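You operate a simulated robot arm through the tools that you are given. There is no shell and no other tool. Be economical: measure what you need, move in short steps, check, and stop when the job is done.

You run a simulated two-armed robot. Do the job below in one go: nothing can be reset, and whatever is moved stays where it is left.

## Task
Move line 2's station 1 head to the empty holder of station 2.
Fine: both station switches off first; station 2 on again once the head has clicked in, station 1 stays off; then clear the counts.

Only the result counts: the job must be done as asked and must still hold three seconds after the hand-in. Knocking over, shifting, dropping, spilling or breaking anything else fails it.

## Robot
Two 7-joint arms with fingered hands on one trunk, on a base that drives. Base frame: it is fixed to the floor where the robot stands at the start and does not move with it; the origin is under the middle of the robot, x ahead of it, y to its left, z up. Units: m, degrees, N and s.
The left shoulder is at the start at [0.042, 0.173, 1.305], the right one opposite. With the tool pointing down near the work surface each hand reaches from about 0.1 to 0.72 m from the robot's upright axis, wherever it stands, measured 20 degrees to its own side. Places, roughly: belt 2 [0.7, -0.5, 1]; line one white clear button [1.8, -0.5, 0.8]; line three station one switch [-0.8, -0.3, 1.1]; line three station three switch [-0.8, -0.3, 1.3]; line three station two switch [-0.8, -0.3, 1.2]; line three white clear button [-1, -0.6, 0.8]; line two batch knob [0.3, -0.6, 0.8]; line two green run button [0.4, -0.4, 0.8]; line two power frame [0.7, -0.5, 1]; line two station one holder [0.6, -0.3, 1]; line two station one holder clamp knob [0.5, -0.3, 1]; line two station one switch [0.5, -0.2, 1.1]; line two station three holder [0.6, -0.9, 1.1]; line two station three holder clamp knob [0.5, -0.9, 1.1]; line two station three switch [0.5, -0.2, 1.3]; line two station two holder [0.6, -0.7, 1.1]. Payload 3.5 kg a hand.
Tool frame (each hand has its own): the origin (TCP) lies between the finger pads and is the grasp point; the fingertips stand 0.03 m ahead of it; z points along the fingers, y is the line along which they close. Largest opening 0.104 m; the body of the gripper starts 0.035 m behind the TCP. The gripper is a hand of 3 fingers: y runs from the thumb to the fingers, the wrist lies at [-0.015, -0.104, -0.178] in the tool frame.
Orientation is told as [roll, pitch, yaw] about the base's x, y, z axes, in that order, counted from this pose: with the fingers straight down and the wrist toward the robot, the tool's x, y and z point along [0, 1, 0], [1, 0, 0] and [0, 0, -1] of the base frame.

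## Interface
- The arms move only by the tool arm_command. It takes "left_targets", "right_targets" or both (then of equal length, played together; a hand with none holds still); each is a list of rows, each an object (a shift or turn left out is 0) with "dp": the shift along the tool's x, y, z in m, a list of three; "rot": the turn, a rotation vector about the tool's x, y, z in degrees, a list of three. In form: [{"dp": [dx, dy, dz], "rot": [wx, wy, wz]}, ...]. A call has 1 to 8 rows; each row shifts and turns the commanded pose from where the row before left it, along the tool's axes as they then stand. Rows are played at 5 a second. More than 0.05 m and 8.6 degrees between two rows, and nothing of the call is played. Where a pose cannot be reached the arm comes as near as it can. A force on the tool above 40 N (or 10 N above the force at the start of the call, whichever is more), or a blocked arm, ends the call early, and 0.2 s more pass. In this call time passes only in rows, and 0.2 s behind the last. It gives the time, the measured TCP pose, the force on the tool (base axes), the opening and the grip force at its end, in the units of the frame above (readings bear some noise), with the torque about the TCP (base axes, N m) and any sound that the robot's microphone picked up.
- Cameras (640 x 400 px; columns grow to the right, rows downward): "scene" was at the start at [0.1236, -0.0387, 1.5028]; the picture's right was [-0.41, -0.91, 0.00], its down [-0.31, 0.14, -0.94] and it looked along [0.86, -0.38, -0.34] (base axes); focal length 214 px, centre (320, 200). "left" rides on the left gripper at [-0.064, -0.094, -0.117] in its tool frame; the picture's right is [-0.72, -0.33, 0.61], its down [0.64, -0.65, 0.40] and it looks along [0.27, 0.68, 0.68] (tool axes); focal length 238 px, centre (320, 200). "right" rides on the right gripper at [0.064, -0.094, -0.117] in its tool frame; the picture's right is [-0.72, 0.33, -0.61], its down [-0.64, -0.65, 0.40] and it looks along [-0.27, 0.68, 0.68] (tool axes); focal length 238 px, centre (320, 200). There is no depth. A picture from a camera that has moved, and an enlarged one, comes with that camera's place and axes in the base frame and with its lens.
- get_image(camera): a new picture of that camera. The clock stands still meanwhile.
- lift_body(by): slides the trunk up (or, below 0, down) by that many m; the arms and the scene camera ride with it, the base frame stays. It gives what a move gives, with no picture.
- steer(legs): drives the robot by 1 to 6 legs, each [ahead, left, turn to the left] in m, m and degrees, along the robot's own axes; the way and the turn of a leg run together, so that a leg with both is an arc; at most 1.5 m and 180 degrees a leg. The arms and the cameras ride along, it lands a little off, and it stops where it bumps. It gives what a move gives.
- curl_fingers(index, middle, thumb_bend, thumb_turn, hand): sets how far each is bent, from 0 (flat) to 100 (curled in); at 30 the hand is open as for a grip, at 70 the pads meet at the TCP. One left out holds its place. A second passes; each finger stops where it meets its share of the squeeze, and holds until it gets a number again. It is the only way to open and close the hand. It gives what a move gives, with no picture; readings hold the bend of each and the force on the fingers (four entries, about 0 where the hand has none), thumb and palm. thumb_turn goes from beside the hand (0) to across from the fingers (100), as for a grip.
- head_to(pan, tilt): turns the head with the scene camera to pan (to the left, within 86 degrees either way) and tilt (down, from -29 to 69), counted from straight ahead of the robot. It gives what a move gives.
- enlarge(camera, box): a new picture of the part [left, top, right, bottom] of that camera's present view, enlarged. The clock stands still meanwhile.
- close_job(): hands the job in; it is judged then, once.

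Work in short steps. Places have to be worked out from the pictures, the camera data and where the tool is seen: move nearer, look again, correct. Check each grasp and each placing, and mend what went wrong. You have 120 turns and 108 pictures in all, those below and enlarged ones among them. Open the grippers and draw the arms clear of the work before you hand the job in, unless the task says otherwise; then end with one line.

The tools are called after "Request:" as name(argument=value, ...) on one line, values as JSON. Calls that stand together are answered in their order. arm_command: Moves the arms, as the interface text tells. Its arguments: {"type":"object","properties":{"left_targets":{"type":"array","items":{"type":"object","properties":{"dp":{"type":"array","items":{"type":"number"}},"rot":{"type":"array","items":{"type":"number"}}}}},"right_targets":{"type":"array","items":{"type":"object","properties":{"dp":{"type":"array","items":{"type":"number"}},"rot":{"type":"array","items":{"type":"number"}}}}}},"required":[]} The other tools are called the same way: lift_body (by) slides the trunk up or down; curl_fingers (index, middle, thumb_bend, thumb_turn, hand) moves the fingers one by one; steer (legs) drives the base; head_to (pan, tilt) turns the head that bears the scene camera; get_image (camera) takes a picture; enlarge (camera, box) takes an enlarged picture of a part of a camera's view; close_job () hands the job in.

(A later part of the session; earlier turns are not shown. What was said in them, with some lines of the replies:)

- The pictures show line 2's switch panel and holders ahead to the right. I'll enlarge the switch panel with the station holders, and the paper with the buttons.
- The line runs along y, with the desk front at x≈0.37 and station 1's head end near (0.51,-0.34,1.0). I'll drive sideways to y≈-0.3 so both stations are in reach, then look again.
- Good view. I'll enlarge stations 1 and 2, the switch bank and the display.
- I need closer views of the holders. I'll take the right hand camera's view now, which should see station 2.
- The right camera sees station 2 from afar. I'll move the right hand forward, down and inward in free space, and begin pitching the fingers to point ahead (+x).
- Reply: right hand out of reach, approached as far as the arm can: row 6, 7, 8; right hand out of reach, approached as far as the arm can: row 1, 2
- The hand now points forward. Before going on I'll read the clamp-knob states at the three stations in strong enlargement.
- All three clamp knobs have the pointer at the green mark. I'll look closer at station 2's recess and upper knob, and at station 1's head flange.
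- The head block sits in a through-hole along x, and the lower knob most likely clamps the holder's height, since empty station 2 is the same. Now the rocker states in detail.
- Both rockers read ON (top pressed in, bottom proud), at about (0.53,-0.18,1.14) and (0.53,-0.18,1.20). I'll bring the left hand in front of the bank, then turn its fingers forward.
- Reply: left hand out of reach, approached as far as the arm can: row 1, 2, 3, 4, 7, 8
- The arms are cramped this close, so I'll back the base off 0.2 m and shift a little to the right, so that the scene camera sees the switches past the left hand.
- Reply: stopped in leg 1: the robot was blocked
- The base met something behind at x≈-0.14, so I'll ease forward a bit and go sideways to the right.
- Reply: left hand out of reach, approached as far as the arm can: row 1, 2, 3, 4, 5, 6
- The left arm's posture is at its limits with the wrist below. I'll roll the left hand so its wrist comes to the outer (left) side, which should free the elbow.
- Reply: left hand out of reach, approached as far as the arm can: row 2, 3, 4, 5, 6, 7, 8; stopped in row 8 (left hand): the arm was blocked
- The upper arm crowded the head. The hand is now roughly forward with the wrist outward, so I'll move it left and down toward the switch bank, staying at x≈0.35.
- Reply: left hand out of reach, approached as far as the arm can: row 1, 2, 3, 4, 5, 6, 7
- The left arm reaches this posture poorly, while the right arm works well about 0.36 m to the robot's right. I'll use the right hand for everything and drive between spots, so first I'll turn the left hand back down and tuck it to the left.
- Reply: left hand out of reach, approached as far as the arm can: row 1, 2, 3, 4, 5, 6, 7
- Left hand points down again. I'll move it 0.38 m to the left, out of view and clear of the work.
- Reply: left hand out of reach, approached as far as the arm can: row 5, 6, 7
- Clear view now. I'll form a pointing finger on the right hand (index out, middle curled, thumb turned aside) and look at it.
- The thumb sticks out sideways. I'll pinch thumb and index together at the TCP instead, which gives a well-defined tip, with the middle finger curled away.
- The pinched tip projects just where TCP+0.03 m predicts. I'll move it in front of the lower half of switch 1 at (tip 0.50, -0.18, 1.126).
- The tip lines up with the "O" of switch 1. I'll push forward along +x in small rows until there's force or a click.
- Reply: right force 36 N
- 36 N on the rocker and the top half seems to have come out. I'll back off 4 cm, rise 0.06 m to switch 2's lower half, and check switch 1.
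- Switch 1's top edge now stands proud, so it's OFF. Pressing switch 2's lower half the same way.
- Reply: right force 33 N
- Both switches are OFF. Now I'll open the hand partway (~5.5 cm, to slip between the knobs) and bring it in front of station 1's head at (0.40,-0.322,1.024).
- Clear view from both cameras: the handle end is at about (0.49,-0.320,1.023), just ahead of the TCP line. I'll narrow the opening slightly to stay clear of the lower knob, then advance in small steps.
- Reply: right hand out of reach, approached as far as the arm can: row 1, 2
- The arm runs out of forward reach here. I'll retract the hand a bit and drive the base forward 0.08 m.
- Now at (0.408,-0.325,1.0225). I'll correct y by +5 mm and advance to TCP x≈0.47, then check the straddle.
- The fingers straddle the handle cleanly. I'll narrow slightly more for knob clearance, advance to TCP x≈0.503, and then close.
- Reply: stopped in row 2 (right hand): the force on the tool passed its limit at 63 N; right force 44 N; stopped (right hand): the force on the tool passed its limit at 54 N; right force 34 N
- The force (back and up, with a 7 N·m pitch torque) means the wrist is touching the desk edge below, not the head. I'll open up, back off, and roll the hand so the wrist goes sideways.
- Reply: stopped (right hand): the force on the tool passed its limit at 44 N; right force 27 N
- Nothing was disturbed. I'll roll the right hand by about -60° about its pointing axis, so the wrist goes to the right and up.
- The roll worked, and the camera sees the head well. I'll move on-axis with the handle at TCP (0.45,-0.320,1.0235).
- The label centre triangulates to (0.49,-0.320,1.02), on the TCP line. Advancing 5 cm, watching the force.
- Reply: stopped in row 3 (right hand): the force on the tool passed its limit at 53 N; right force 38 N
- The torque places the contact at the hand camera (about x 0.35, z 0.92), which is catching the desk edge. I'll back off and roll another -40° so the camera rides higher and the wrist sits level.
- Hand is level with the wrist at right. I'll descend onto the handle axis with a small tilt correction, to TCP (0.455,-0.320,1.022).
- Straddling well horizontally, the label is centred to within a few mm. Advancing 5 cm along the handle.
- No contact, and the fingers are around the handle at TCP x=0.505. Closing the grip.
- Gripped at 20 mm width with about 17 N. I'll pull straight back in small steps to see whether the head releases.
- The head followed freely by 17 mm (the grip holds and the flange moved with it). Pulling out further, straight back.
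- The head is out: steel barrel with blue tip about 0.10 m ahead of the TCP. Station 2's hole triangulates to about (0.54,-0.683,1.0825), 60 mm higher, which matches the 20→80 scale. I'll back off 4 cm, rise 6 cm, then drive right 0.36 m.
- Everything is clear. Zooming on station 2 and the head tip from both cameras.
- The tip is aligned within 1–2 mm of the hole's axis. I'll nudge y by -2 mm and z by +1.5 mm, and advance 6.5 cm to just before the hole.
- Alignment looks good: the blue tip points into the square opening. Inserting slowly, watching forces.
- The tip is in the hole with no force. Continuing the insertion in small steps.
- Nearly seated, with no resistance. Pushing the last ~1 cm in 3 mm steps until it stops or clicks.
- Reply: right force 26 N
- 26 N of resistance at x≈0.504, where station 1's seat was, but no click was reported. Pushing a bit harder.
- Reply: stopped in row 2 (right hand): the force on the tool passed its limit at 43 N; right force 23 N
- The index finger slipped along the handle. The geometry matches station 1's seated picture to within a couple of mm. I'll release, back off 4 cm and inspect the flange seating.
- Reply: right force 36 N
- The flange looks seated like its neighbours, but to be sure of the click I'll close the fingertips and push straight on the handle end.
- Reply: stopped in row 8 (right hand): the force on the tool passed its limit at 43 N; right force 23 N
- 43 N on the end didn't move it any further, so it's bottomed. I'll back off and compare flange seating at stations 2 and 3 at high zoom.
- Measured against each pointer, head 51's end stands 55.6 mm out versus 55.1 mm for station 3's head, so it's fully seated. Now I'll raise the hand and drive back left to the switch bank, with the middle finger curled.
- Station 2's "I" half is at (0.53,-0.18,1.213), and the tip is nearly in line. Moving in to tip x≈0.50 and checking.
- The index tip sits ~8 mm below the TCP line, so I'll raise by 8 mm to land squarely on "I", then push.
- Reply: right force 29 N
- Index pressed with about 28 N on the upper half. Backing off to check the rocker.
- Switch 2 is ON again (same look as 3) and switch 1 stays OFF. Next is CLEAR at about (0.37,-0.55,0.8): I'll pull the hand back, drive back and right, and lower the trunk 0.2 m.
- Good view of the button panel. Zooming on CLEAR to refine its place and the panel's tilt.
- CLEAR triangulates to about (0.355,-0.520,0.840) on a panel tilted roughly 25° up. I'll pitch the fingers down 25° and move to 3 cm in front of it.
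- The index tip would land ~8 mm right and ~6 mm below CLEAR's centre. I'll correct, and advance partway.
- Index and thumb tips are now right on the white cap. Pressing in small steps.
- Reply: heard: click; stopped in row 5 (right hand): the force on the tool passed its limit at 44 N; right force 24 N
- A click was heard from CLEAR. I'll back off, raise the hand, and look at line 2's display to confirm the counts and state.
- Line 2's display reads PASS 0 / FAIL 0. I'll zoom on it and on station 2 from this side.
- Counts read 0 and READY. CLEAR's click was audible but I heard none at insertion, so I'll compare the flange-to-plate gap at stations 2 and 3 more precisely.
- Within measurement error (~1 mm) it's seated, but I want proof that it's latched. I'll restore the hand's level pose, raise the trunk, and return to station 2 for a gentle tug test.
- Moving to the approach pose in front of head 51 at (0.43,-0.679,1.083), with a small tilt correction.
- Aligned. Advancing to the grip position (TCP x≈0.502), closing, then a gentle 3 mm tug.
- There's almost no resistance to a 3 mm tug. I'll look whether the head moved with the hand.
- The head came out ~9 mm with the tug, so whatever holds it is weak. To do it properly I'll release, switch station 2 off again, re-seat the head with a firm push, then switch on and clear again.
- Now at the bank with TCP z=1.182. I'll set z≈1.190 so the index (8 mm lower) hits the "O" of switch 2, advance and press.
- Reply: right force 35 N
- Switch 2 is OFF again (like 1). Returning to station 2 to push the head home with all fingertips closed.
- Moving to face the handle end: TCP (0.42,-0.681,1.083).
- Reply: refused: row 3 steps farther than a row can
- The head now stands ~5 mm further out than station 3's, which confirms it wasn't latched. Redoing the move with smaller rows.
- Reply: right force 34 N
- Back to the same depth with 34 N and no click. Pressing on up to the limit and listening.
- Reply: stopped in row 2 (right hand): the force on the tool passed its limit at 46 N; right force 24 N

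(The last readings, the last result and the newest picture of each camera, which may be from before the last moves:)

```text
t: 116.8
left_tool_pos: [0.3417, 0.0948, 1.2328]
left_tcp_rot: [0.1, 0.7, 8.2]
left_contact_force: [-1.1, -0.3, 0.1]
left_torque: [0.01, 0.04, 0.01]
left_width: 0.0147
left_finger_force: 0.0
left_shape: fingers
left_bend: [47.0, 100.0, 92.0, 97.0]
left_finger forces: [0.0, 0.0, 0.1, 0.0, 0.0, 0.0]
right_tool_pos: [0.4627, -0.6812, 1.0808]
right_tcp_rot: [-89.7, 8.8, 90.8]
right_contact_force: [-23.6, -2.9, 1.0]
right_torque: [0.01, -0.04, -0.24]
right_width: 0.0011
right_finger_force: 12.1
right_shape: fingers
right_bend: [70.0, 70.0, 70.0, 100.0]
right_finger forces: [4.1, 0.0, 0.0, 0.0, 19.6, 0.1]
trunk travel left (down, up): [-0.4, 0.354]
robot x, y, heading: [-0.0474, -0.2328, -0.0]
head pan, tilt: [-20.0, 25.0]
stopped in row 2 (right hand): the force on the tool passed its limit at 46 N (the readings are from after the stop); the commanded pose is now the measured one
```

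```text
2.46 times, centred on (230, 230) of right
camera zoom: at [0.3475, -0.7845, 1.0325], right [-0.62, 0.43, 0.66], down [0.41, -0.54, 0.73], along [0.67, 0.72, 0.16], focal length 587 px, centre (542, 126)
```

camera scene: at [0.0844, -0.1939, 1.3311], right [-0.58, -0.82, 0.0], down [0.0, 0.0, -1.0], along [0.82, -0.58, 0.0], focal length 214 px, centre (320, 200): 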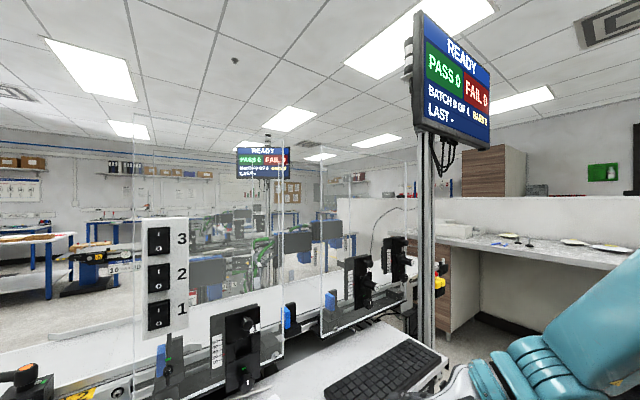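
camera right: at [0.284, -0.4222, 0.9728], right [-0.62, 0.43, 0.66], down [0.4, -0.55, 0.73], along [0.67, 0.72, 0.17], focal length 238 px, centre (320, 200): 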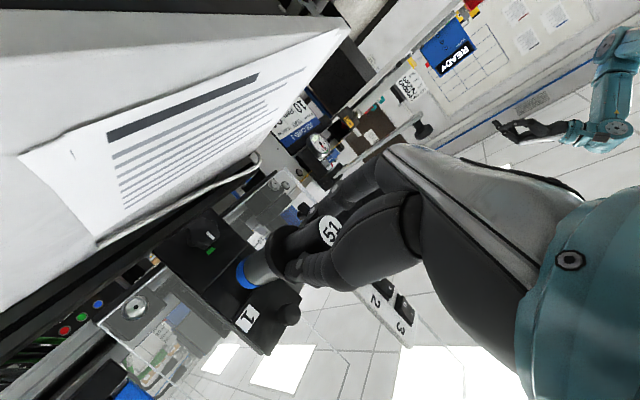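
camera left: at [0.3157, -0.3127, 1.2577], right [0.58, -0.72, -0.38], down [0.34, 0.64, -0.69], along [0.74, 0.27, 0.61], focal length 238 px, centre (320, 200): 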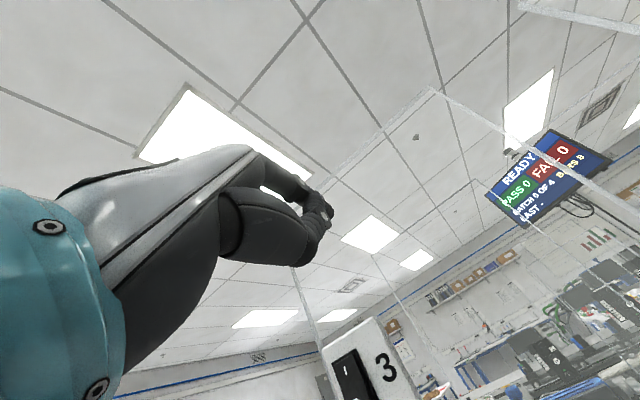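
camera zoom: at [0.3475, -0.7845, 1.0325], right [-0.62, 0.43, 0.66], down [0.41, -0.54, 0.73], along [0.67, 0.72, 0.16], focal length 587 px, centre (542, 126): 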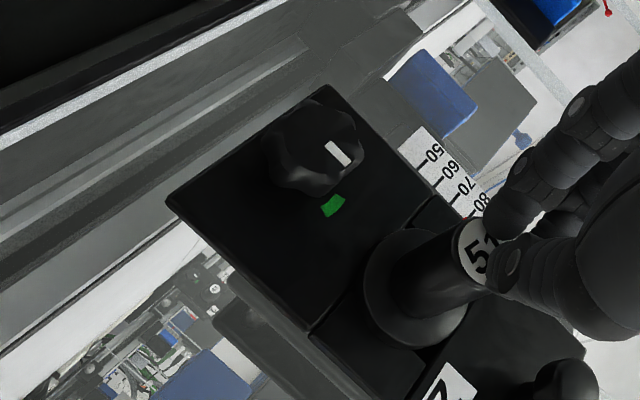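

46 N gives no further travel and no click. To tell a silent detent from a loose fit, I'll re-grip on the corrected centreline and pull in single 1 mm rows, reading the force each time.

Request:
arm_command(right_targets=[{"dp": [0, 0, -0.03]}, {"dp": [0.001, 0, -0.01], "rot": [0.6, 0.3, 0]}])

Request:
curl_fingers(hand="right", index=54, middle=54, thumb_bend=54)

Request:
arm_command(right_targets=[{"dp": [0, 0, 0.02]}, {"dp": [0, 0, 0.025]}, {"dp": [0, 0, 0.02]}, {"dp": [0, 0, 0.012]}])

Request:
curl_fingers(hand="right", index=75, middle=75, thumb_bend=75)

Request:
enlarge(camera="scene", box=[370, 210, 420, 260])

```text
t: 117.4
left_tool_pos: [0.3453, 0.0955, 1.2323]
left_tcp_rot: [0.2, 0.9, 8.3]
left_contact_force: [0.9, 0.1, -0.4]
left_torque: [-0.02, 0.02, 0.03]
left_width: 0.0148
left_finger_force: 0.1
left_shape: fingers
left_bend: [47.0, 100.0, 92.0, 97.0]
left_finger forces: [0.0, 0.0, 0.0, 0.0, 0.0, 0.0]
right_tool_pos: [0.4287, -0.68, 1.0801]
right_tcp_rot: [-89.6, 8.7, 90.2]
right_contact_force: [0.6, -0.5, 0.6]
right_torque: [0.0, -0.03, 0.0]
right_width: 0.0008
right_finger_force: 0.0
right_shape: fingers
right_bend: [70.0, 70.0, 70.0, 100.0]
right_finger forces: [0.0, 0.1, 0.0, 0.1, 0.0, 0.0]
trunk travel left (down, up): [-0.4, 0.354]
robot x, y, heading: [-0.0481, -0.2306, 0.2]
head pan, tilt: [-20.0, 25.0]
```

```text
t: 118.4
left_tool_pos: [0.344, 0.0958, 1.2317]
left_tcp_rot: [0.3, 0.9, 8.4]
left_contact_force: [-0.3, -0.5, -0.7]
left_torque: [-0.01, 0.04, 0.0]
left_width: 0.0145
left_finger_force: 0.0
left_shape: fingers
left_bend: [47.0, 100.0, 92.0, 97.0]
left_finger forces: [0.0, 0.1, 0.1, 0.1, 0.0, 0.0]
right_tool_pos: [0.4292, -0.6803, 1.0789]
right_tcp_rot: [-89.7, 8.8, 90.1]
right_contact_force: [-0.6, 0.5, 0.7]
right_torque: [0.04, -0.02, 0.01]
right_width: 0.041
right_finger_force: 0.1
right_shape: fingers
right_bend: [54.0, 54.0, 54.0, 100.0]
right_finger forces: [0.1, 0.0, 0.1, 0.0, 0.0, 0.0]
trunk travel left (down, up): [-0.4, 0.354]
robot x, y, heading: [-0.0474, -0.2326, 0.2]
head pan, tilt: [-20.0, 25.0]
```

```text
t: 119.4
left_tool_pos: [0.3438, 0.0967, 1.2325]
left_tcp_rot: [0.2, 1.0, 8.3]
left_contact_force: [-0.4, 0.9, 0.1]
left_torque: [0.04, -0.02, 0.02]
left_width: 0.0147
left_finger_force: 0.1
left_shape: fingers
left_bend: [47.0, 100.0, 92.0, 97.0]
left_finger forces: [0.0, 0.0, 0.0, 0.0, 0.1, 0.1]
right_tool_pos: [0.5055, -0.6817, 1.0802]
right_tcp_rot: [-89.5, 8.8, 90.1]
right_contact_force: [-0.6, 1.0, 0.9]
right_torque: [-0.01, -0.01, 0.01]
right_width: 0.041
right_finger_force: 0.1
right_shape: fingers
right_bend: [54.0, 54.0, 54.0, 100.0]
right_finger forces: [0.0, 0.0, 0.0, 0.0, 0.1, 0.0]
trunk travel left (down, up): [-0.4, 0.354]
robot x, y, heading: [-0.0467, -0.2334, 0.2]
head pan, tilt: [-20.0, 25.0]
```

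```text
t: 120.4
left_tool_pos: [0.3446, 0.097, 1.2323]
left_tcp_rot: [0.1, 0.9, 8.3]
left_contact_force: [-0.2, 0.6, 0.6]
left_torque: [0.02, 0.0, 0.0]
left_width: 0.0147
left_finger_force: 0.0
left_shape: fingers
left_bend: [47.0, 100.0, 92.0, 97.0]
left_finger forces: [0.0, 0.1, 0.0, 0.0, 0.0, 0.0]
right_tool_pos: [0.505, -0.6796, 1.0792]
right_tcp_rot: [-89.8, 8.7, 90.2]
right_contact_force: [-0.1, 1.9, 2.6]
right_torque: [-0.04, -0.04, 0.18]
right_width: 0.021
right_finger_force: 16.0
right_shape: fingers
right_bend: [63.0, 64.0, 62.0, 100.0]
right_finger forces: [8.3, 9.2, 0.0, 0.0, 14.5, 0.0]
trunk travel left (down, up): [-0.4, 0.354]
robot x, y, heading: [-0.0486, -0.2325, 0.2]
head pan, tilt: [-20.0, 25.0]
```

```text
8.00 times, centred on (395, 235) of scene
camera zoom: at [0.079, -0.2649, 1.4947], right [-0.34, -0.94, 0.0], down [-0.4, 0.14, -0.91], along [0.85, -0.31, -0.42], focal length 1716 px, centre (-280, -80)
```

zoom: 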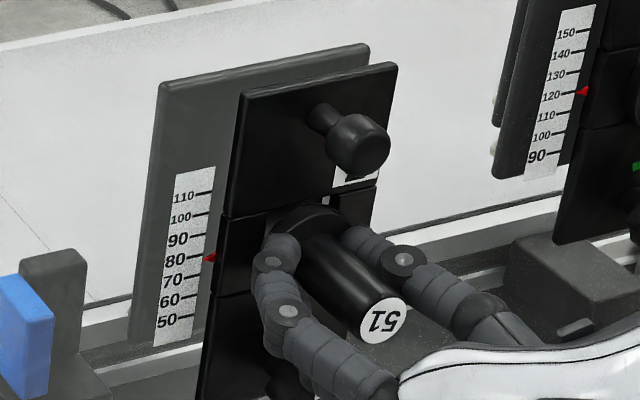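

A clean symmetric grip this time, like the one at station 1. Pulling 1 mm at a time.

Request:
arm_command(right_targets=[{"dp": [0, 0, -0.0015]}])

Request:
arm_command(right_targets=[{"dp": [0, 0, -0.0015]}])

Request:
arm_command(right_targets=[{"dp": [0, 0, -0.0015]}])

```text
t: 120.8
left_tool_pos: [0.3447, 0.0952, 1.2312]
left_tcp_rot: [0.1, 0.8, 8.4]
left_contact_force: [-0.5, 0.0, -0.5]
left_torque: [0.01, -0.02, 0.02]
left_width: 0.0146
left_finger_force: 0.1
left_shape: fingers
left_bend: [47.0, 100.0, 92.0, 97.0]
left_finger forces: [0.0, 0.0, 0.1, 0.0, 0.0, 0.1]
right_tool_pos: [0.5044, -0.6813, 1.0791]
right_tcp_rot: [-89.6, 8.8, 90.2]
right_contact_force: [6.4, 2.7, 2.6]
right_torque: [-0.02, -0.1, 0.09]
right_width: 0.0213
right_finger_force: 15.1
right_shape: fingers
right_bend: [63.0, 64.0, 63.0, 100.0]
right_finger forces: [7.8, 8.9, 0.0, 0.0, 13.8, 0.0]
trunk travel left (down, up): [-0.4, 0.354]
robot x, y, heading: [-0.0451, -0.2348, 0.2]
head pan, tilt: [-20.0, 25.0]
```

```text
t: 121.2
left_tool_pos: [0.3441, 0.0949, 1.2308]
left_tcp_rot: [0.2, 0.9, 8.3]
left_contact_force: [0.8, -0.4, 0.3]
left_torque: [-0.03, 0.01, -0.01]
left_width: 0.0146
left_finger_force: 0.1
left_shape: fingers
left_bend: [47.0, 100.0, 92.0, 97.0]
left_finger forces: [0.1, 0.0, 0.0, 0.0, 0.0, 0.1]
right_tool_pos: [0.5014, -0.6814, 1.0802]
right_tcp_rot: [-89.5, 8.8, 90.1]
right_contact_force: [-0.1, 1.4, 1.7]
right_torque: [0.01, -0.07, 0.18]
right_width: 0.0191
right_finger_force: 15.7
right_shape: fingers
right_bend: [64.0, 64.0, 63.0, 100.0]
right_finger forces: [7.5, 9.4, 0.0, 0.0, 13.8, 0.1]
trunk travel left (down, up): [-0.4, 0.354]
robot x, y, heading: [-0.049, -0.2336, 0.2]
head pan, tilt: [-20.0, 25.0]
```

```text
t: 121.6
left_tool_pos: [0.3439, 0.0962, 1.2317]
left_tcp_rot: [0.3, 0.9, 8.3]
left_contact_force: [-0.1, -0.4, 0.3]
left_torque: [-0.01, 0.02, 0.0]
left_width: 0.0147
left_finger_force: 0.0
left_shape: fingers
left_bend: [47.0, 100.0, 92.0, 97.0]
left_finger forces: [0.0, 0.0, 0.1, 0.0, 0.0, 0.0]
right_tool_pos: [0.5011, -0.6799, 1.0794]
right_tcp_rot: [-89.7, 8.9, 90.2]
right_contact_force: [0.9, 1.2, 1.3]
right_torque: [0.0, -0.07, 0.09]
right_width: 0.019
right_finger_force: 15.2
right_shape: fingers
right_bend: [64.0, 64.0, 63.0, 100.0]
right_finger forces: [7.0, 9.0, 0.1, 0.1, 13.8, 0.0]
trunk travel left (down, up): [-0.4, 0.354]
robot x, y, heading: [-0.0467, -0.2324, 0.4]
head pan, tilt: [-20.0, 25.0]
```

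That's a clear detent signature: 6.4 N built up with no motion, then it popped free with ~0 N sliding force, and the same 2 mm width drop as at station 1. So the firm push did latch it. I'll push it back in step by step with the grip, watching for the snap.

Request:
arm_command(right_targets=[{"dp": [0, 0, 0.002]}])

Request:
arm_command(right_targets=[{"dp": [0, 0, 0.002]}])

Request:
arm_command(right_targets=[{"dp": [0, 0, 0.002]}])

Request:
arm_command(right_targets=[{"dp": [0, 0, 0.002]}])

```text
t: 122.0
left_tool_pos: [0.3436, 0.0958, 1.2316]
left_tcp_rot: [0.2, 1.0, 8.3]
left_contact_force: [0.0, 0.0, 0.2]
left_torque: [0.0, 0.01, -0.02]
left_width: 0.0148
left_finger_force: 0.0
left_shape: fingers
left_bend: [47.0, 100.0, 92.0, 97.0]
left_finger forces: [0.0, 0.1, 0.0, 0.0, 0.1, 0.1]
right_tool_pos: [0.5025, -0.6814, 1.0798]
right_tcp_rot: [-89.7, 8.8, 90.2]
right_contact_force: [-0.8, 1.5, 1.6]
right_torque: [-0.01, -0.02, 0.09]
right_width: 0.019
right_finger_force: 16.1
right_shape: fingers
right_bend: [64.0, 64.0, 63.0, 100.0]
right_finger forces: [9.0, 8.3, 0.1, 0.0, 14.2, 0.1]
trunk travel left (down, up): [-0.4, 0.354]
robot x, y, heading: [-0.0455, -0.2343, 0.1]
head pan, tilt: [-20.0, 25.0]
```

```text
t: 122.4
left_tool_pos: [0.3434, 0.0962, 1.232]
left_tcp_rot: [0.0, 0.9, 8.3]
left_contact_force: [0.5, 1.4, 0.6]
left_torque: [0.0, -0.01, -0.01]
left_width: 0.0145
left_finger_force: 0.1
left_shape: fingers
left_bend: [47.0, 100.0, 92.0, 97.0]
left_finger forces: [0.0, 0.0, 0.1, 0.1, 0.0, 0.0]
right_tool_pos: [0.5036, -0.6804, 1.0798]
right_tcp_rot: [-89.7, 8.9, 90.1]
right_contact_force: [-2.0, 1.6, 1.1]
right_torque: [-0.01, -0.13, 0.14]
right_width: 0.0186
right_finger_force: 16.6
right_shape: fingers
right_bend: [64.0, 64.0, 63.0, 100.0]
right_finger forces: [9.9, 8.5, 0.1, 0.0, 14.7, 0.0]
trunk travel left (down, up): [-0.4, 0.354]
robot x, y, heading: [-0.0466, -0.2331, 0.1]
head pan, tilt: [-20.0, 25.0]
```

```text
t: 122.8
left_tool_pos: [0.3419, 0.0953, 1.2326]
left_tcp_rot: [0.1, 0.8, 8.3]
left_contact_force: [-0.1, -0.1, -0.5]
left_torque: [0.01, 0.01, 0.02]
left_width: 0.0147
left_finger_force: 0.1
left_shape: fingers
left_bend: [47.0, 100.0, 92.0, 97.0]
left_finger forces: [0.0, 0.0, 0.0, 0.1, 0.0, 0.1]
right_tool_pos: [0.5042, -0.6799, 1.0786]
right_tcp_rot: [-89.7, 8.8, 90.2]
right_contact_force: [-12.4, 1.5, 2.6]
right_torque: [-0.02, 0.0, 0.22]
right_width: 0.019
right_finger_force: 21.4
right_shape: fingers
right_bend: [63.0, 64.0, 63.0, 100.0]
right_finger forces: [17.4, 8.7, 0.1, 0.0, 15.6, 0.1]
trunk travel left (down, up): [-0.4, 0.354]
robot x, y, heading: [-0.0471, -0.2339, 0.3]
head pan, tilt: [-20.0, 25.0]
```

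```text
t: 123.2
left_tool_pos: [0.3411, 0.0965, 1.2333]
left_tcp_rot: [0.1, 0.8, 8.3]
left_contact_force: [1.0, -0.4, -0.2]
left_torque: [-0.02, 0.02, 0.02]
left_width: 0.0146
left_finger_force: 0.1
left_shape: fingers
left_bend: [47.0, 100.0, 92.0, 97.0]
left_finger forces: [0.1, 0.1, 0.0, 0.0, 0.0, 0.0]
right_tool_pos: [0.5053, -0.6805, 1.0792]
right_tcp_rot: [-89.6, 8.8, 90.2]
right_contact_force: [-23.7, 3.4, 1.0]
right_torque: [-0.03, 0.11, 0.39]
right_width: 0.0187
right_finger_force: 26.0
right_shape: fingers
right_bend: [63.0, 64.0, 63.0, 100.0]
right_finger forces: [26.4, 8.9, 0.1, 0.0, 16.3, 0.0]
trunk travel left (down, up): [-0.4, 0.354]
robot x, y, heading: [-0.046, -0.233, 0.4]
head pan, tilt: [-20.0, 25.0]
```

Bottomed again with 24 N. Relaxing the load, then a 1 mm micro-tug: holding a few newtons would mean it's latched.

Request:
arm_command(right_targets=[{"dp": [0, 0, -0.0045]}])

Request:
arm_command(right_targets=[{"dp": [0, 0, -0.001]}])

```text
t: 123.6
left_tool_pos: [0.3434, 0.0963, 1.2303]
left_tcp_rot: [0.1, 0.9, 8.3]
left_contact_force: [-0.2, 0.7, 0.8]
left_torque: [0.03, 0.04, -0.03]
left_width: 0.0144
left_finger_force: 0.1
left_shape: fingers
left_bend: [47.0, 100.0, 92.0, 97.0]
left_finger forces: [0.0, 0.0, 0.0, 0.0, 0.0, 0.0]
right_tool_pos: [0.5045, -0.6799, 1.0802]
right_tcp_rot: [-89.6, 8.6, 90.1]
right_contact_force: [-6.5, 2.1, -2.0]
right_torque: [-0.05, 0.13, 0.28]
right_width: 0.0188
right_finger_force: 18.5
right_shape: fingers
right_bend: [63.0, 64.0, 63.0, 100.0]
right_finger forces: [15.2, 7.9, 0.0, 0.0, 14.1, 0.1]
trunk travel left (down, up): [-0.4, 0.354]
robot x, y, heading: [-0.0449, -0.2324, -0.1]
head pan, tilt: [-20.0, 25.0]
```

```text
t: 124.0
left_tool_pos: [0.3448, 0.0971, 1.2317]
left_tcp_rot: [0.2, 0.9, 8.4]
left_contact_force: [0.4, -0.1, 0.5]
left_torque: [-0.03, 0.01, -0.01]
left_width: 0.0147
left_finger_force: 0.2
left_shape: fingers
left_bend: [47.0, 100.0, 92.0, 97.0]
left_finger forces: [0.1, 0.1, 0.1, 0.0, 0.1, 0.1]
right_tool_pos: [0.5036, -0.6805, 1.0796]
right_tcp_rot: [-89.7, 8.8, 90.2]
right_contact_force: [1.3, 2.1, 0.5]
right_torque: [-0.04, 0.06, 0.14]
right_width: 0.0187
right_finger_force: 15.4
right_shape: fingers
right_bend: [63.0, 64.0, 63.0, 100.0]
right_finger forces: [10.6, 7.5, 0.0, 0.0, 13.2, 0.1]
trunk travel left (down, up): [-0.4, 0.354]
robot x, y, heading: [-0.0466, -0.2343, 0.3]
head pan, tilt: [-20.0, 25.0]
```

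Load is now about zero. One more 1.2 mm micro-tug.

Request:
arm_command(right_targets=[{"dp": [0, 0, -0.0012]}])

Request:
enlarge(camera="scene", box=[370, 210, 420, 260])

```text
t: 124.4
left_tool_pos: [0.346, 0.0963, 1.2328]
left_tcp_rot: [0.1, 1.0, 8.4]
left_contact_force: [0.5, -0.1, -0.6]
left_torque: [0.03, 0.01, 0.0]
left_width: 0.0147
left_finger_force: 0.1
left_shape: fingers
left_bend: [47.0, 100.0, 92.0, 97.0]
left_finger forces: [0.1, 0.0, 0.0, 0.0, 0.1, 0.0]
right_tool_pos: [0.5043, -0.681, 1.0797]
right_tcp_rot: [-89.7, 8.7, 90.1]
right_contact_force: [7.1, 1.8, 0.7]
right_torque: [-0.01, -0.02, 0.11]
right_width: 0.0187
right_finger_force: 13.5
right_shape: fingers
right_bend: [63.0, 64.0, 63.0, 100.0]
right_finger forces: [6.9, 7.8, 0.0, 0.0, 11.8, 0.0]
trunk travel left (down, up): [-0.4, 0.354]
robot x, y, heading: [-0.0445, -0.2296, 0.1]
head pan, tilt: [-20.0, 25.0]
```

```text
8.00 times, centred on (395, 235) of scene
camera zoom: at [0.0805, -0.2652, 1.4946], right [-0.34, -0.94, 0.0], down [-0.4, 0.14, -0.91], along [0.85, -0.31, -0.42], focal length 1716 px, centre (-280, -80)
```

zoom: 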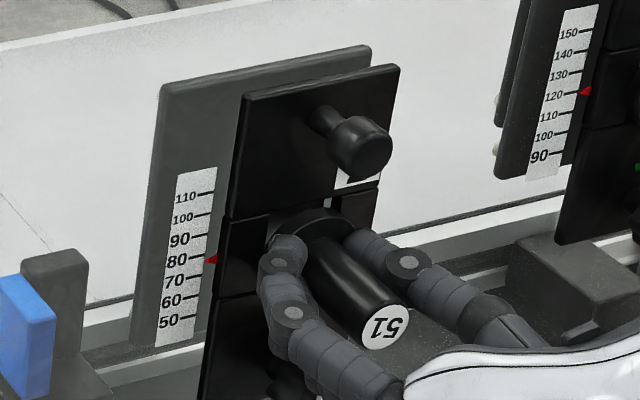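

It holds 7 N without moving, whereas a free head slid under 1 N, so it's latched. I'll unload with a slight push, open the hand, back off, and give the end one last firm push.

Request:
arm_command(right_targets=[{"dp": [0, 0, 0.003]}])

Request:
curl_fingers(hand="right", index=54, middle=54, thumb_bend=54)

Request:
arm_command(right_targets=[{"dp": [0, 0, -0.02]}, {"dp": [0, 0, -0.03]}, {"dp": [0, 0, -0.03]}])

Request:
curl_fingers(hand="right", index=70, middle=70, thumb_bend=70)

Request:
arm_command(right_targets=[{"dp": [-0.002, 0, 0.02]}, {"dp": [0, 0, 0.01]}, {"dp": [0, 0, 0.006]}, {"dp": [0, 0, 0.004]}, {"dp": [0, 0, 0.003]}, {"dp": [0, 0, 0.003]}])

```text
t: 124.8
left_tool_pos: [0.3433, 0.0962, 1.2314]
left_tcp_rot: [0.1, 0.9, 8.3]
left_contact_force: [-0.4, -0.5, -0.2]
left_torque: [-0.02, 0.0, -0.01]
left_width: 0.0146
left_finger_force: 0.0
left_shape: fingers
left_bend: [47.0, 100.0, 92.0, 97.0]
left_finger forces: [0.0, 0.0, 0.0, 0.0, 0.1, 0.0]
right_tool_pos: [0.5048, -0.6802, 1.0801]
right_tcp_rot: [-89.8, 8.8, 90.1]
right_contact_force: [-1.2, 0.8, 3.4]
right_torque: [-0.02, -0.17, 0.09]
right_width: 0.0186
right_finger_force: 15.8
right_shape: fingers
right_bend: [63.0, 64.0, 63.0, 100.0]
right_finger forces: [7.4, 9.7, 0.0, 0.0, 13.7, 0.0]
trunk travel left (down, up): [-0.4, 0.354]
robot x, y, heading: [-0.0464, -0.2329, 0.0]
head pan, tilt: [-20.0, 25.0]
```

```text
t: 125.8
left_tool_pos: [0.3436, 0.0963, 1.2327]
left_tcp_rot: [0.2, 0.9, 8.4]
left_contact_force: [0.6, -0.2, 0.2]
left_torque: [-0.05, -0.01, -0.03]
left_width: 0.0147
left_finger_force: 0.1
left_shape: fingers
left_bend: [47.0, 100.0, 92.0, 97.0]
left_finger forces: [0.1, 0.1, 0.0, 0.0, 0.0, 0.0]
right_tool_pos: [0.5038, -0.6811, 1.0801]
right_tcp_rot: [-89.6, 8.7, 90.0]
right_contact_force: [-1.1, -0.6, 0.0]
right_torque: [0.0, 0.0, 0.0]
right_width: 0.041
right_finger_force: 0.1
right_shape: fingers
right_bend: [54.0, 54.0, 54.0, 100.0]
right_finger forces: [0.0, 0.0, 0.1, 0.0, 0.0, 0.0]
trunk travel left (down, up): [-0.4, 0.354]
robot x, y, heading: [-0.0468, -0.2337, 0.2]
head pan, tilt: [-20.0, 25.0]
```

```text
t: 126.6
left_tool_pos: [0.3435, 0.0947, 1.2326]
left_tcp_rot: [0.2, 0.9, 8.2]
left_contact_force: [0.0, 0.5, 0.2]
left_torque: [-0.03, -0.02, -0.01]
left_width: 0.0146
left_finger_force: 0.0
left_shape: fingers
left_bend: [47.0, 100.0, 92.0, 97.0]
left_finger forces: [0.1, 0.0, 0.0, 0.1, 0.1, 0.0]
right_tool_pos: [0.4247, -0.6801, 1.0787]
right_tcp_rot: [-89.5, 8.7, 90.0]
right_contact_force: [0.5, 0.4, -0.5]
right_torque: [0.04, -0.02, 0.02]
right_width: 0.041
right_finger_force: 0.0
right_shape: fingers
right_bend: [54.0, 54.0, 54.0, 100.0]
right_finger forces: [0.0, 0.0, 0.0, 0.1, 0.0, 0.0]
trunk travel left (down, up): [-0.4, 0.354]
robot x, y, heading: [-0.0446, -0.2352, 0.5]
head pan, tilt: [-20.0, 25.0]
```

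```text
t: 127.6
left_tool_pos: [0.344, 0.096, 1.2315]
left_tcp_rot: [0.2, 0.8, 8.4]
left_contact_force: [0.3, -0.3, 0.2]
left_torque: [-0.04, 0.0, -0.02]
left_width: 0.0145
left_finger_force: 0.0
left_shape: fingers
left_bend: [47.0, 100.0, 92.0, 97.0]
left_finger forces: [0.1, 0.1, 0.0, 0.1, 0.0, 0.0]
right_tool_pos: [0.4258, -0.6796, 1.0792]
right_tcp_rot: [-89.5, 8.8, 90.0]
right_contact_force: [-0.2, 0.9, -0.7]
right_torque: [0.0, -0.02, -0.04]
right_width: 0.0015
right_finger_force: 0.2
right_shape: fingers
right_bend: [70.0, 70.0, 70.0, 100.0]
right_finger forces: [0.0, 0.0, 0.0, 0.0, 0.1, 0.0]
trunk travel left (down, up): [-0.4, 0.354]
robot x, y, heading: [-0.047, -0.2378, 0.1]
head pan, tilt: [-20.0, 25.0]
```

```text
t: 129.0
left_tool_pos: [0.3417, 0.095, 1.2346]
left_tcp_rot: [0.1, 0.8, 8.1]
left_contact_force: [0.0, 0.1, 0.3]
left_torque: [-0.01, 0.01, 0.0]
left_width: 0.0147
left_finger_force: 0.1
left_shape: fingers
left_bend: [47.0, 100.0, 92.0, 97.0]
left_finger forces: [0.0, 0.0, 0.0, 0.1, 0.1, 0.0]
right_tool_pos: [0.4616, -0.6828, 1.0792]
right_tcp_rot: [-89.3, 8.9, 90.1]
right_contact_force: [-23.1, -2.8, 2.3]
right_torque: [-0.02, -0.09, -0.23]
right_width: 0.0009
right_finger_force: 11.3
right_shape: fingers
right_bend: [70.0, 70.0, 70.0, 100.0]
right_finger forces: [2.1, 0.1, 0.1, 0.0, 20.4, 0.1]
trunk travel left (down, up): [-0.4, 0.354]
robot x, y, heading: [-0.0501, -0.2336, 0.1]
head pan, tilt: [-20.0, 25.0]
stopped in row 6 (right hand): the force on the tool passed its limit at 43 N (the readings are from after the stop); the commanded pose is now the measured one
```

Bottomed and firm. Now back off, rise to z≈1.222, and drive to the switch bank to turn station 2 on.

Request:
arm_command(right_targets=[{"dp": [0, 0, -0.03]}, {"dp": [0, 0, -0.04]}, {"dp": [0, 0, -0.04]}, {"dp": [-0.037, 0, 0]}, {"dp": [-0.036, 0, 0]}, {"dp": [-0.036, 0, 0]}, {"dp": [-0.036, 0, 0]}])

Request:
curl_fingers(hand="right", middle=100)

Request:
steer(legs=[[0, 0.485, 0]])

```text
t: 130.6
left_tool_pos: [0.3447, 0.0951, 1.2319]
left_tcp_rot: [0.1, 0.9, 8.2]
left_contact_force: [-0.3, 0.5, -0.8]
left_torque: [0.0, 0.02, 0.01]
left_width: 0.0147
left_finger_force: 0.0
left_shape: fingers
left_bend: [47.0, 100.0, 92.0, 97.0]
left_finger forces: [0.0, 0.0, 0.0, 0.0, 0.0, 0.0]
right_tool_pos: [0.3593, -0.6593, 1.2253]
right_tcp_rot: [-89.2, 8.8, 90.2]
right_contact_force: [-0.3, 0.2, 0.8]
right_torque: [0.04, 0.02, 0.0]
right_width: 0.0006
right_finger_force: 0.1
right_shape: fingers
right_bend: [70.0, 70.0, 70.0, 100.0]
right_finger forces: [0.1, 0.0, 0.0, 0.0, 0.1, 0.0]
trunk travel left (down, up): [-0.4, 0.354]
robot x, y, heading: [-0.0459, -0.2359, 0.1]
head pan, tilt: [-20.0, 25.0]
```

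```text
t: 131.6
left_tool_pos: [0.345, 0.0945, 1.2314]
left_tcp_rot: [0.2, 0.9, 8.2]
left_contact_force: [0.4, 0.3, -0.2]
left_torque: [0.01, -0.01, -0.01]
left_width: 0.0148
left_finger_force: 0.1
left_shape: fingers
left_bend: [47.0, 100.0, 92.0, 97.0]
left_finger forces: [0.1, 0.0, 0.0, 0.0, 0.0, 0.0]
right_tool_pos: [0.3594, -0.6595, 1.2239]
right_tcp_rot: [-89.3, 8.8, 90.1]
right_contact_force: [0.0, -0.2, -0.2]
right_torque: [0.03, 0.0, 0.05]
right_width: 0.0011
right_finger_force: 0.2
right_shape: fingers
right_bend: [70.0, 100.0, 70.0, 100.0]
right_finger forces: [0.0, 0.0, 0.0, 0.1, 0.1, 0.1]
trunk travel left (down, up): [-0.4, 0.354]
robot x, y, heading: [-0.0465, -0.2292, 0.1]
head pan, tilt: [-20.0, 25.0]
```

```text
t: 134.5
left_tool_pos: [0.3407, 0.5816, 1.2306]
left_tcp_rot: [0.1, 0.9, 8.4]
left_contact_force: [0.1, -0.4, 1.0]
left_torque: [-0.04, -0.01, -0.01]
left_width: 0.0143
left_finger_force: 0.0
left_shape: fingers
left_bend: [47.0, 100.0, 92.0, 97.0]
left_finger forces: [0.0, 0.1, 0.0, 0.0, 0.0, 0.1]
right_tool_pos: [0.3588, -0.1747, 1.2241]
right_tcp_rot: [-89.3, 8.9, 90.3]
right_contact_force: [-0.5, 0.4, 0.4]
right_torque: [-0.01, -0.01, -0.02]
right_width: 0.0014
right_finger_force: 0.0
right_shape: fingers
right_bend: [70.0, 100.0, 70.0, 100.0]
right_finger forces: [0.1, 0.1, 0.1, 0.1, 0.1, 0.0]
trunk travel left (down, up): [-0.4, 0.354]
robot x, y, heading: [-0.0461, 0.2488, -0.1]
head pan, tilt: [-20.0, 25.0]
```

Pose matches the earlier successful "I" press. Advancing and pressing the upper half of switch 2.

Request:
arm_command(right_targets=[{"dp": [0, -0.003, 0.04]}, {"dp": [0, 0, 0.04]}, {"dp": [0, 0, 0.033]}, {"dp": [0, 0, 0.013]}, {"dp": [0, 0, 0.008]}, {"dp": [0, 0, 0.005]}, {"dp": [0, 0, 0.004]}, {"dp": [0, 0, 0.004]}])

Request:
arm_command(right_targets=[{"dp": [0, 0, -0.03]}, {"dp": [0, -0.01, -0.03]}, {"dp": [0, -0.03, -0.02]}])

Request:
enlarge(camera="scene", box=[340, 170, 420, 240])

```text
t: 136.3
left_tool_pos: [0.337, 0.5819, 1.2338]
left_tcp_rot: [0.1, 0.6, 8.4]
left_contact_force: [0.3, -0.1, 0.4]
left_torque: [-0.02, -0.02, -0.01]
left_width: 0.0145
left_finger_force: 0.0
left_shape: fingers
left_bend: [47.0, 100.0, 92.0, 97.0]
left_finger forces: [0.1, 0.0, 0.0, 0.0, 0.0, 0.0]
right_tool_pos: [0.4998, -0.1742, 1.223]
right_tcp_rot: [-89.4, 8.8, 90.5]
right_contact_force: [-33.5, 6.7, -3.9]
right_torque: [0.05, 0.53, 0.29]
right_width: 0.0
right_finger_force: 16.4
right_shape: fingers
right_bend: [71.0, 100.0, 70.0, 100.0]
right_finger forces: [32.9, 0.1, 0.0, 0.0, 0.0, 0.0]
trunk travel left (down, up): [-0.4, 0.354]
robot x, y, heading: [-0.0476, 0.2511, 0.5]
head pan, tilt: [-20.0, 25.0]
```

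```text
t: 137.1
left_tool_pos: [0.3413, 0.5802, 1.2313]
left_tcp_rot: [0.2, 1.0, 8.3]
left_contact_force: [0.5, 0.3, 0.5]
left_torque: [0.0, -0.01, 0.01]
left_width: 0.0145
left_finger_force: 0.0
left_shape: fingers
left_bend: [47.0, 100.0, 92.0, 97.0]
left_finger forces: [0.0, 0.0, 0.0, 0.1, 0.0, 0.0]
right_tool_pos: [0.4263, -0.2161, 1.2298]
right_tcp_rot: [-89.3, 8.8, 90.5]
right_contact_force: [-0.9, 1.0, -0.1]
right_torque: [0.01, 0.02, 0.04]
right_width: 0.0013
right_finger_force: 0.1
right_shape: fingers
right_bend: [70.0, 100.0, 70.0, 100.0]
right_finger forces: [0.0, 0.0, 0.0, 0.0, 0.1, 0.0]
trunk travel left (down, up): [-0.4, 0.354]
robot x, y, heading: [-0.051, 0.2488, 0.1]
head pan, tilt: [-20.0, 25.0]
```

```text
5.71 times, centred on (380, 205) of scene
camera zoom: at [0.0771, 0.2185, 1.4946], right [-0.34, -0.94, 0.0], down [-0.4, 0.14, -0.91], along [0.85, -0.31, -0.42], focal length 1226 px, centre (-23, 171)
```

zoom: 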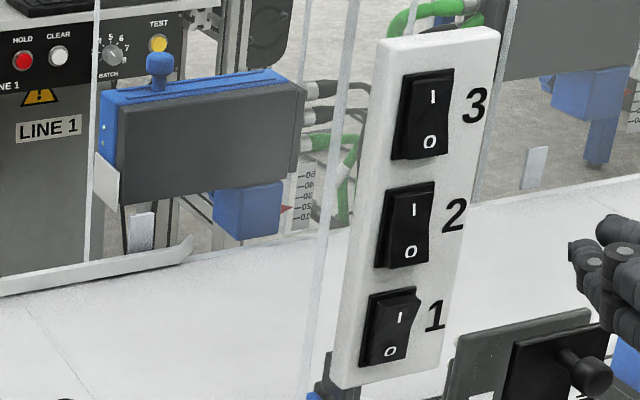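

Switch 2 is ON, 1 OFF, 3 untouched. Now repeating the CLEAR press: back off, drive, lower the trunk.

Request:
arm_command(right_targets=[{"dp": [0, 0, -0.045]}, {"dp": [0, 0, -0.045]}])

Request:
steer(legs=[[-0.055, 0, 0], [0, -0.36, 0]])

Request:
lift_body(by=-0.2)

Request:
head_to(pan=-35, tilt=40)

Request:
arm_command(right_targets=[{"rot": [0, 8.4, 0]}, {"rot": [0, 8.4, 0]}, {"rot": [0, 8.2, 0]}])

```text
t: 137.7
left_tool_pos: [0.3395, 0.5805, 1.2316]
left_tcp_rot: [0.1, 0.9, 8.3]
left_contact_force: [0.2, 0.0, 0.0]
left_torque: [0.0, -0.03, 0.01]
left_width: 0.0144
left_finger_force: 0.1
left_shape: fingers
left_bend: [47.0, 100.0, 92.0, 97.0]
left_finger forces: [0.0, 0.0, 0.0, 0.0, 0.0, 0.0]
right_tool_pos: [0.3327, -0.2165, 1.2314]
right_tcp_rot: [-89.3, 8.8, 90.3]
right_contact_force: [0.5, 0.4, -0.2]
right_torque: [0.01, 0.0, 0.0]
right_width: 0.0011
right_finger_force: 0.0
right_shape: fingers
right_bend: [70.0, 100.0, 70.0, 100.0]
right_finger forces: [0.0, 0.1, 0.0, 0.0, 0.0, 0.0]
trunk travel left (down, up): [-0.4, 0.354]
robot x, y, heading: [-0.0434, 0.2492, 0.4]
head pan, tilt: [-20.0, 25.0]
```

```text
t: 140.6
left_tool_pos: [0.2884, 0.2191, 1.2319]
left_tcp_rot: [0.2, 0.9, 8.4]
left_contact_force: [-0.6, 0.1, 0.6]
left_torque: [0.0, 0.0, 0.0]
left_width: 0.0143
left_finger_force: 0.1
left_shape: fingers
left_bend: [47.0, 100.0, 92.0, 97.0]
left_finger forces: [0.1, 0.0, 0.1, 0.0, 0.0, 0.0]
right_tool_pos: [0.2807, -0.578, 1.2314]
right_tcp_rot: [-89.3, 8.8, 90.3]
right_contact_force: [-0.5, 0.2, 0.0]
right_torque: [0.01, 0.02, 0.01]
right_width: 0.0011
right_finger_force: 0.1
right_shape: fingers
right_bend: [70.0, 100.0, 70.0, 100.0]
right_finger forces: [0.0, 0.0, 0.0, 0.1, 0.0, 0.0]
trunk travel left (down, up): [-0.4, 0.354]
robot x, y, heading: [-0.1036, -0.1122, 0.2]
head pan, tilt: [-20.0, 25.0]
```

```text
t: 142.8
left_tool_pos: [0.2885, 0.2202, 1.0313]
left_tcp_rot: [0.2, 0.9, 8.4]
left_contact_force: [-0.4, -0.2, 0.0]
left_torque: [0.02, -0.01, 0.0]
left_width: 0.0145
left_finger_force: 0.1
left_shape: fingers
left_bend: [47.0, 100.0, 92.0, 97.0]
left_finger forces: [0.1, 0.0, 0.0, 0.0, 0.1, 0.1]
right_tool_pos: [0.2808, -0.5771, 1.0313]
right_tcp_rot: [-89.3, 8.8, 90.3]
right_contact_force: [0.5, -0.6, -0.4]
right_torque: [-0.01, -0.02, 0.01]
right_width: 0.0012
right_finger_force: 0.0
right_shape: fingers
right_bend: [70.0, 100.0, 70.0, 100.0]
right_finger forces: [0.0, 0.0, 0.1, 0.1, 0.0, 0.0]
trunk travel left (down, up): [-0.2, 0.554]
robot x, y, heading: [-0.1019, -0.1119, 0.2]
head pan, tilt: [-20.0, 25.0]
```

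```text
t: 143.5
left_tool_pos: [0.2896, 0.2209, 1.0322]
left_tcp_rot: [0.1, 0.9, 8.4]
left_contact_force: [-0.5, -0.2, 0.0]
left_torque: [-0.01, 0.03, 0.01]
left_width: 0.0142
left_finger_force: 0.1
left_shape: fingers
left_bend: [47.0, 100.0, 92.0, 97.0]
left_finger forces: [0.0, 0.0, 0.0, 0.0, 0.0, 0.0]
right_tool_pos: [0.2808, -0.5775, 1.0319]
right_tcp_rot: [-89.3, 8.8, 90.2]
right_contact_force: [0.5, -0.1, 0.3]
right_torque: [0.02, -0.01, 0.01]
right_width: 0.0009
right_finger_force: 0.0
right_shape: fingers
right_bend: [70.0, 100.0, 70.0, 100.0]
right_finger forces: [0.0, 0.0, 0.1, 0.1, 0.1, 0.1]
trunk travel left (down, up): [-0.2, 0.554]
robot x, y, heading: [-0.1035, -0.1112, 0.1]
head pan, tilt: [-35.0, 40.0]
```

```text
t: 144.3
left_tool_pos: [0.287, 0.22, 1.0321]
left_tcp_rot: [0.2, 0.9, 8.4]
left_contact_force: [-0.8, 0.5, -0.6]
left_torque: [0.03, 0.02, -0.04]
left_width: 0.0144
left_finger_force: 0.1
left_shape: fingers
left_bend: [47.0, 100.0, 92.0, 97.0]
left_finger forces: [0.0, 0.1, 0.0, 0.1, 0.0, 0.1]
right_tool_pos: [0.2805, -0.5773, 1.0321]
right_tcp_rot: [-64.2, 8.9, 90.2]
right_contact_force: [0.0, -0.4, 0.0]
right_torque: [0.0, -0.01, -0.03]
right_width: 0.0012
right_finger_force: 0.0
right_shape: fingers
right_bend: [70.0, 100.0, 70.0, 100.0]
right_finger forces: [0.0, 0.1, 0.0, 0.0, 0.0, 0.0]
trunk travel left (down, up): [-0.2, 0.554]
robot x, y, heading: [-0.101, -0.1121, 0.1]
head pan, tilt: [-35.0, 40.0]
```

Moving to just in front of CLEAR, at the earlier pre-press spot.

Request:
arm_command(right_targets=[{"dp": [0.0292, 0.0216, 0.0209]}, {"dp": [0.0292, 0.0216, 0.0209]}, {"dp": [0.0292, 0.0216, 0.0209]}, {"dp": [0.0292, 0.0216, 0.0209]}])

Request:
enlarge(camera="scene", box=[310, 180, 410, 260])

```text
t: 145.3
left_tool_pos: [0.2877, 0.2199, 1.0313]
left_tcp_rot: [0.2, 1.0, 8.2]
left_contact_force: [-0.4, 0.2, 0.1]
left_torque: [0.0, -0.02, 0.0]
left_width: 0.0148
left_finger_force: 0.2
left_shape: fingers
left_bend: [47.0, 100.0, 92.0, 97.0]
left_finger forces: [0.0, 0.0, 0.1, 0.0, 0.0, 0.0]
right_tool_pos: [0.3057, -0.5142, 0.8786]
right_tcp_rot: [-64.3, 8.9, 90.2]
right_contact_force: [1.0, -0.1, 1.3]
right_torque: [0.01, 0.03, 0.01]
right_width: 0.0013
right_finger_force: 0.0
right_shape: fingers
right_bend: [70.0, 100.0, 70.0, 100.0]
right_finger forces: [0.1, 0.0, 0.0, 0.0, 0.0, 0.1]
trunk travel left (down, up): [-0.2, 0.554]
robot x, y, heading: [-0.1008, -0.1093, 0.4]
head pan, tilt: [-35.0, 40.0]
```

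```text
5.00 times, centred on (360, 220) of scene
camera zoom: at [0.0812, -0.1591, 1.2675], right [-0.57, -0.82, 0.0], down [-0.53, 0.37, -0.77], along [0.63, -0.44, -0.64], focal length 1072 px, centre (120, 100)
```

zoom: 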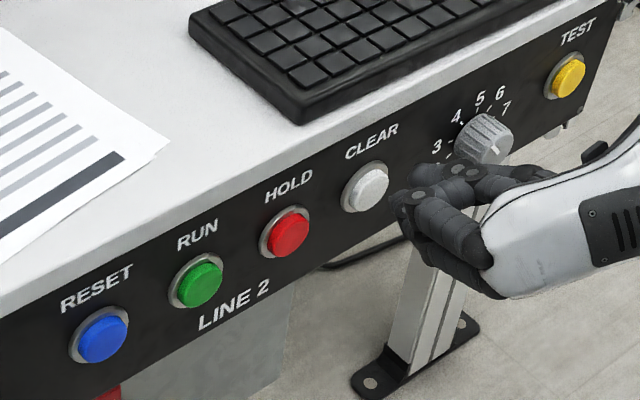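

Same approach geometry as before, with CLEAR directly ahead of the tips. Pressing.

Request:
arm_command(right_targets=[{"dp": [0, 0, 0.014]}, {"dp": [0, 0, 0.007]}, {"dp": [0, 0, 0.004]}, {"dp": [0, 0, 0.004]}, {"dp": [0, 0, 0.003]}, {"dp": [0, 0, 0.003]}])

Request:
enlarge(camera="scene", box=[310, 180, 410, 260])

```text
t: 146.8
left_tool_pos: [0.2864, 0.2187, 1.032]
left_tcp_rot: [0.3, 0.9, 8.2]
left_contact_force: [0.7, 0.2, 0.4]
left_torque: [-0.02, -0.03, 0.0]
left_width: 0.0145
left_finger_force: 0.1
left_shape: fingers
left_bend: [47.0, 100.0, 92.0, 97.0]
left_finger forces: [0.1, 0.0, 0.0, 0.0, 0.0, 0.1]
right_tool_pos: [0.3288, -0.5176, 0.8621]
right_tcp_rot: [-63.5, 8.8, 90.2]
right_contact_force: [-22.0, -1.3, 4.9]
right_torque: [-0.11, 0.08, -0.14]
right_width: 0.0
right_finger_force: 12.7
right_shape: fingers
right_bend: [70.0, 100.0, 71.0, 100.0]
right_finger forces: [6.5, 0.0, 0.0, 0.0, 20.5, 0.0]
trunk travel left (down, up): [-0.2, 0.554]
robot x, y, heading: [-0.1035, -0.1054, -0.1]
head pan, tilt: [-35.0, 40.0]
heard: click
stopped in row 6 (right hand): the force on the tool passed its limit at 44 N (the readings are from after the stop); the commanded pose is now the measured one
```

```text
5.00 times, centred on (360, 220) of scene
camera zoom: at [0.0773, -0.1592, 1.2679], right [-0.57, -0.82, 0.0], down [-0.53, 0.37, -0.77], along [0.63, -0.44, -0.64], focal length 1072 px, centre (120, 100)
```

zoom: 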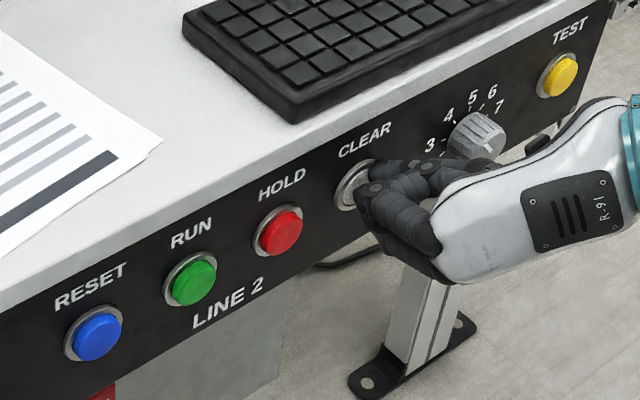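

CLEAR clicked again. Drawing back, opening both hands, and checking the display and station 2.

Request:
arm_command(right_targets=[{"dp": [0, 0, -0.03]}, {"dp": [0, 0, -0.04]}, {"dp": [-0.03, 0, -0.03]}, {"dp": [-0.04, 0, -0.01]}, {"dp": [-0.04, 0, -0.01]}])

Request:
curl_fingers(hand="right", index=30, middle=30, thumb_bend=30)

Request:
curl_fingers(hand="left", index=30, middle=30, thumb_bend=30)

Request:
head_to(pan=-35, tilt=0)

Request:
get_image(camera="scene")

Request:
enlarge(camera="scene", box=[330, 230, 420, 320])

```text
t: 147.9
left_tool_pos: [0.2868, 0.2197, 1.0314]
left_tcp_rot: [0.1, 0.8, 8.3]
left_contact_force: [-0.8, -0.7, 0.6]
left_torque: [0.0, 0.0, 0.01]
left_width: 0.0144
left_finger_force: 0.1
left_shape: fingers
left_bend: [47.0, 100.0, 92.0, 97.0]
left_finger forces: [0.0, 0.0, 0.0, 0.0, 0.1, 0.1]
right_tool_pos: [0.2726, -0.4929, 1.0134]
right_tcp_rot: [-63.8, 8.9, 90.2]
right_contact_force: [-1.3, -0.4, -0.1]
right_torque: [0.01, 0.01, 0.0]
right_width: 0.0009
right_finger_force: 0.2
right_shape: fingers
right_bend: [70.0, 100.0, 70.0, 100.0]
right_finger forces: [0.0, 0.1, 0.0, 0.1, 0.1, 0.0]
trunk travel left (down, up): [-0.2, 0.554]
robot x, y, heading: [-0.0985, -0.1086, 0.2]
head pan, tilt: [-35.0, 40.0]
```

```text
t: 148.9
left_tool_pos: [0.2885, 0.2192, 1.031]
left_tcp_rot: [0.2, 0.9, 8.3]
left_contact_force: [0.7, -0.6, 0.3]
left_torque: [0.03, 0.0, 0.01]
left_width: 0.0147
left_finger_force: 0.1
left_shape: fingers
left_bend: [47.0, 100.0, 92.0, 97.0]
left_finger forces: [0.0, 0.0, 0.0, 0.0, 0.1, 0.0]
right_tool_pos: [0.2752, -0.4921, 1.0124]
right_tcp_rot: [-63.7, 8.9, 90.2]
right_contact_force: [0.5, 0.4, -0.4]
right_torque: [0.03, 0.01, -0.02]
right_width: 0.1025
right_finger_force: 0.0
right_shape: fingers
right_bend: [30.0, 30.0, 30.0, 98.0]
right_finger forces: [0.0, 0.0, 0.1, 0.0, 0.0, 0.0]
trunk travel left (down, up): [-0.2, 0.554]
robot x, y, heading: [-0.0972, -0.1137, 0.2]
head pan, tilt: [-35.0, 40.0]
```

```text
t: 149.9
left_tool_pos: [0.2882, 0.2185, 1.0309]
left_tcp_rot: [0.1, 0.9, 8.3]
left_contact_force: [0.0, 0.1, -0.6]
left_torque: [0.01, 0.01, 0.0]
left_width: 0.1029
left_finger_force: 0.1
left_shape: fingers
left_bend: [30.0, 30.0, 30.0, 97.0]
left_finger forces: [0.1, 0.0, 0.0, 0.1, 0.1, 0.1]
right_tool_pos: [0.2742, -0.4943, 1.0124]
right_tcp_rot: [-63.8, 8.9, 90.2]
right_contact_force: [0.8, -0.6, -0.3]
right_torque: [0.0, -0.01, 0.0]
right_width: 0.1026
right_finger_force: 0.0
right_shape: fingers
right_bend: [30.0, 30.0, 30.0, 98.0]
right_finger forces: [0.0, 0.1, 0.0, 0.0, 0.0, 0.0]
trunk travel left (down, up): [-0.2, 0.554]
robot x, y, heading: [-0.0988, -0.1093, -0.1]
head pan, tilt: [-35.0, 40.0]
```

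```text
t: 151.0
left_tool_pos: [0.2892, 0.2194, 1.0317]
left_tcp_rot: [0.3, 0.9, 8.3]
left_contact_force: [-0.6, -0.2, 0.9]
left_torque: [0.0, 0.01, -0.02]
left_width: 0.1027
left_finger_force: 0.0
left_shape: fingers
left_bend: [30.0, 30.0, 30.0, 97.0]
left_finger forces: [0.0, 0.1, 0.1, 0.0, 0.0, 0.1]
right_tool_pos: [0.2736, -0.4942, 1.0113]
right_tcp_rot: [-63.8, 8.9, 90.2]
right_contact_force: [0.3, -0.1, 0.3]
right_torque: [-0.01, 0.02, 0.05]
right_width: 0.1027
right_finger_force: 0.1
right_shape: fingers
right_bend: [30.0, 30.0, 30.0, 98.0]
right_finger forces: [0.0, 0.0, 0.0, 0.0, 0.0, 0.0]
trunk travel left (down, up): [-0.2, 0.554]
robot x, y, heading: [-0.1032, -0.1113, 0.2]
head pan, tilt: [-35.0, 0.0]
```

```text
8 pictures are left
camera scene: at [0.0845, -0.1619, 1.3311], right [-0.57, -0.82, 0.0], down [0.0, 0.0, -1.0], along [0.82, -0.57, 0.0], focal length 214 px, centre (320, 200)
```

scene: 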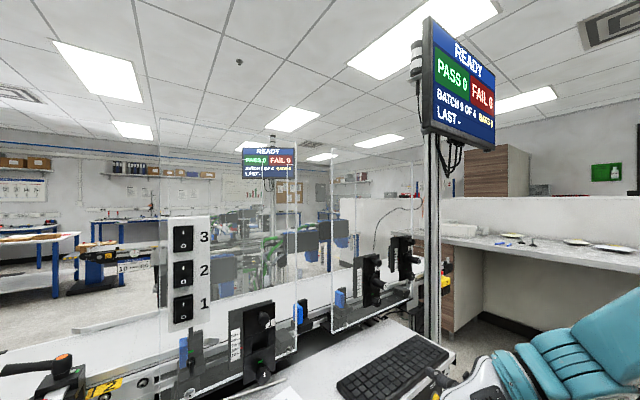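

```text
4.44 times, centred on (375, 275) of scene
camera zoom: at [0.0845, -0.1619, 1.3311], right [-0.57, -0.82, 0.0], down [0.0, 0.0, -1.0], along [0.82, -0.57, 0.0], focal length 953 px, centre (76, -133)
```

zoom: 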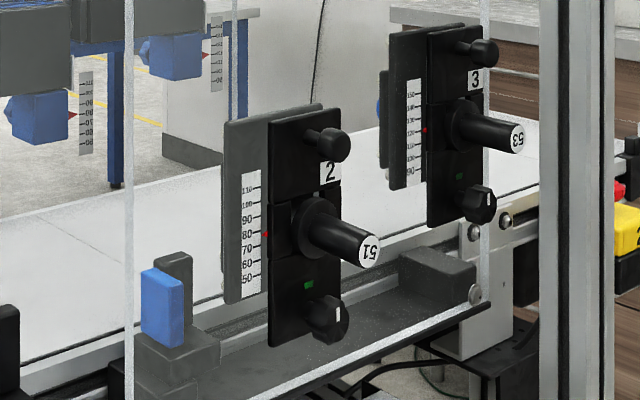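

Line 2 reads READY, PASS 0 / FAIL 0. Head 51 sits flush in station 2, switch 1 is off, 2 and 3 are on, and the hands are open and clear of the work. Handing in.

Request:
close_job()

```text
The job is handed in.
```

Line 2's station 1 head is now in station 2's holder and holds against a light (7 N) tug, though I never heard it click in. Station 1 is off, station 2 is back on, and the counts are cleared to 0. While testing the latch I pulled the head out about 9 mm with station 2 on; I then switched it off, pushed the head fully home, switched it on and cleared again.
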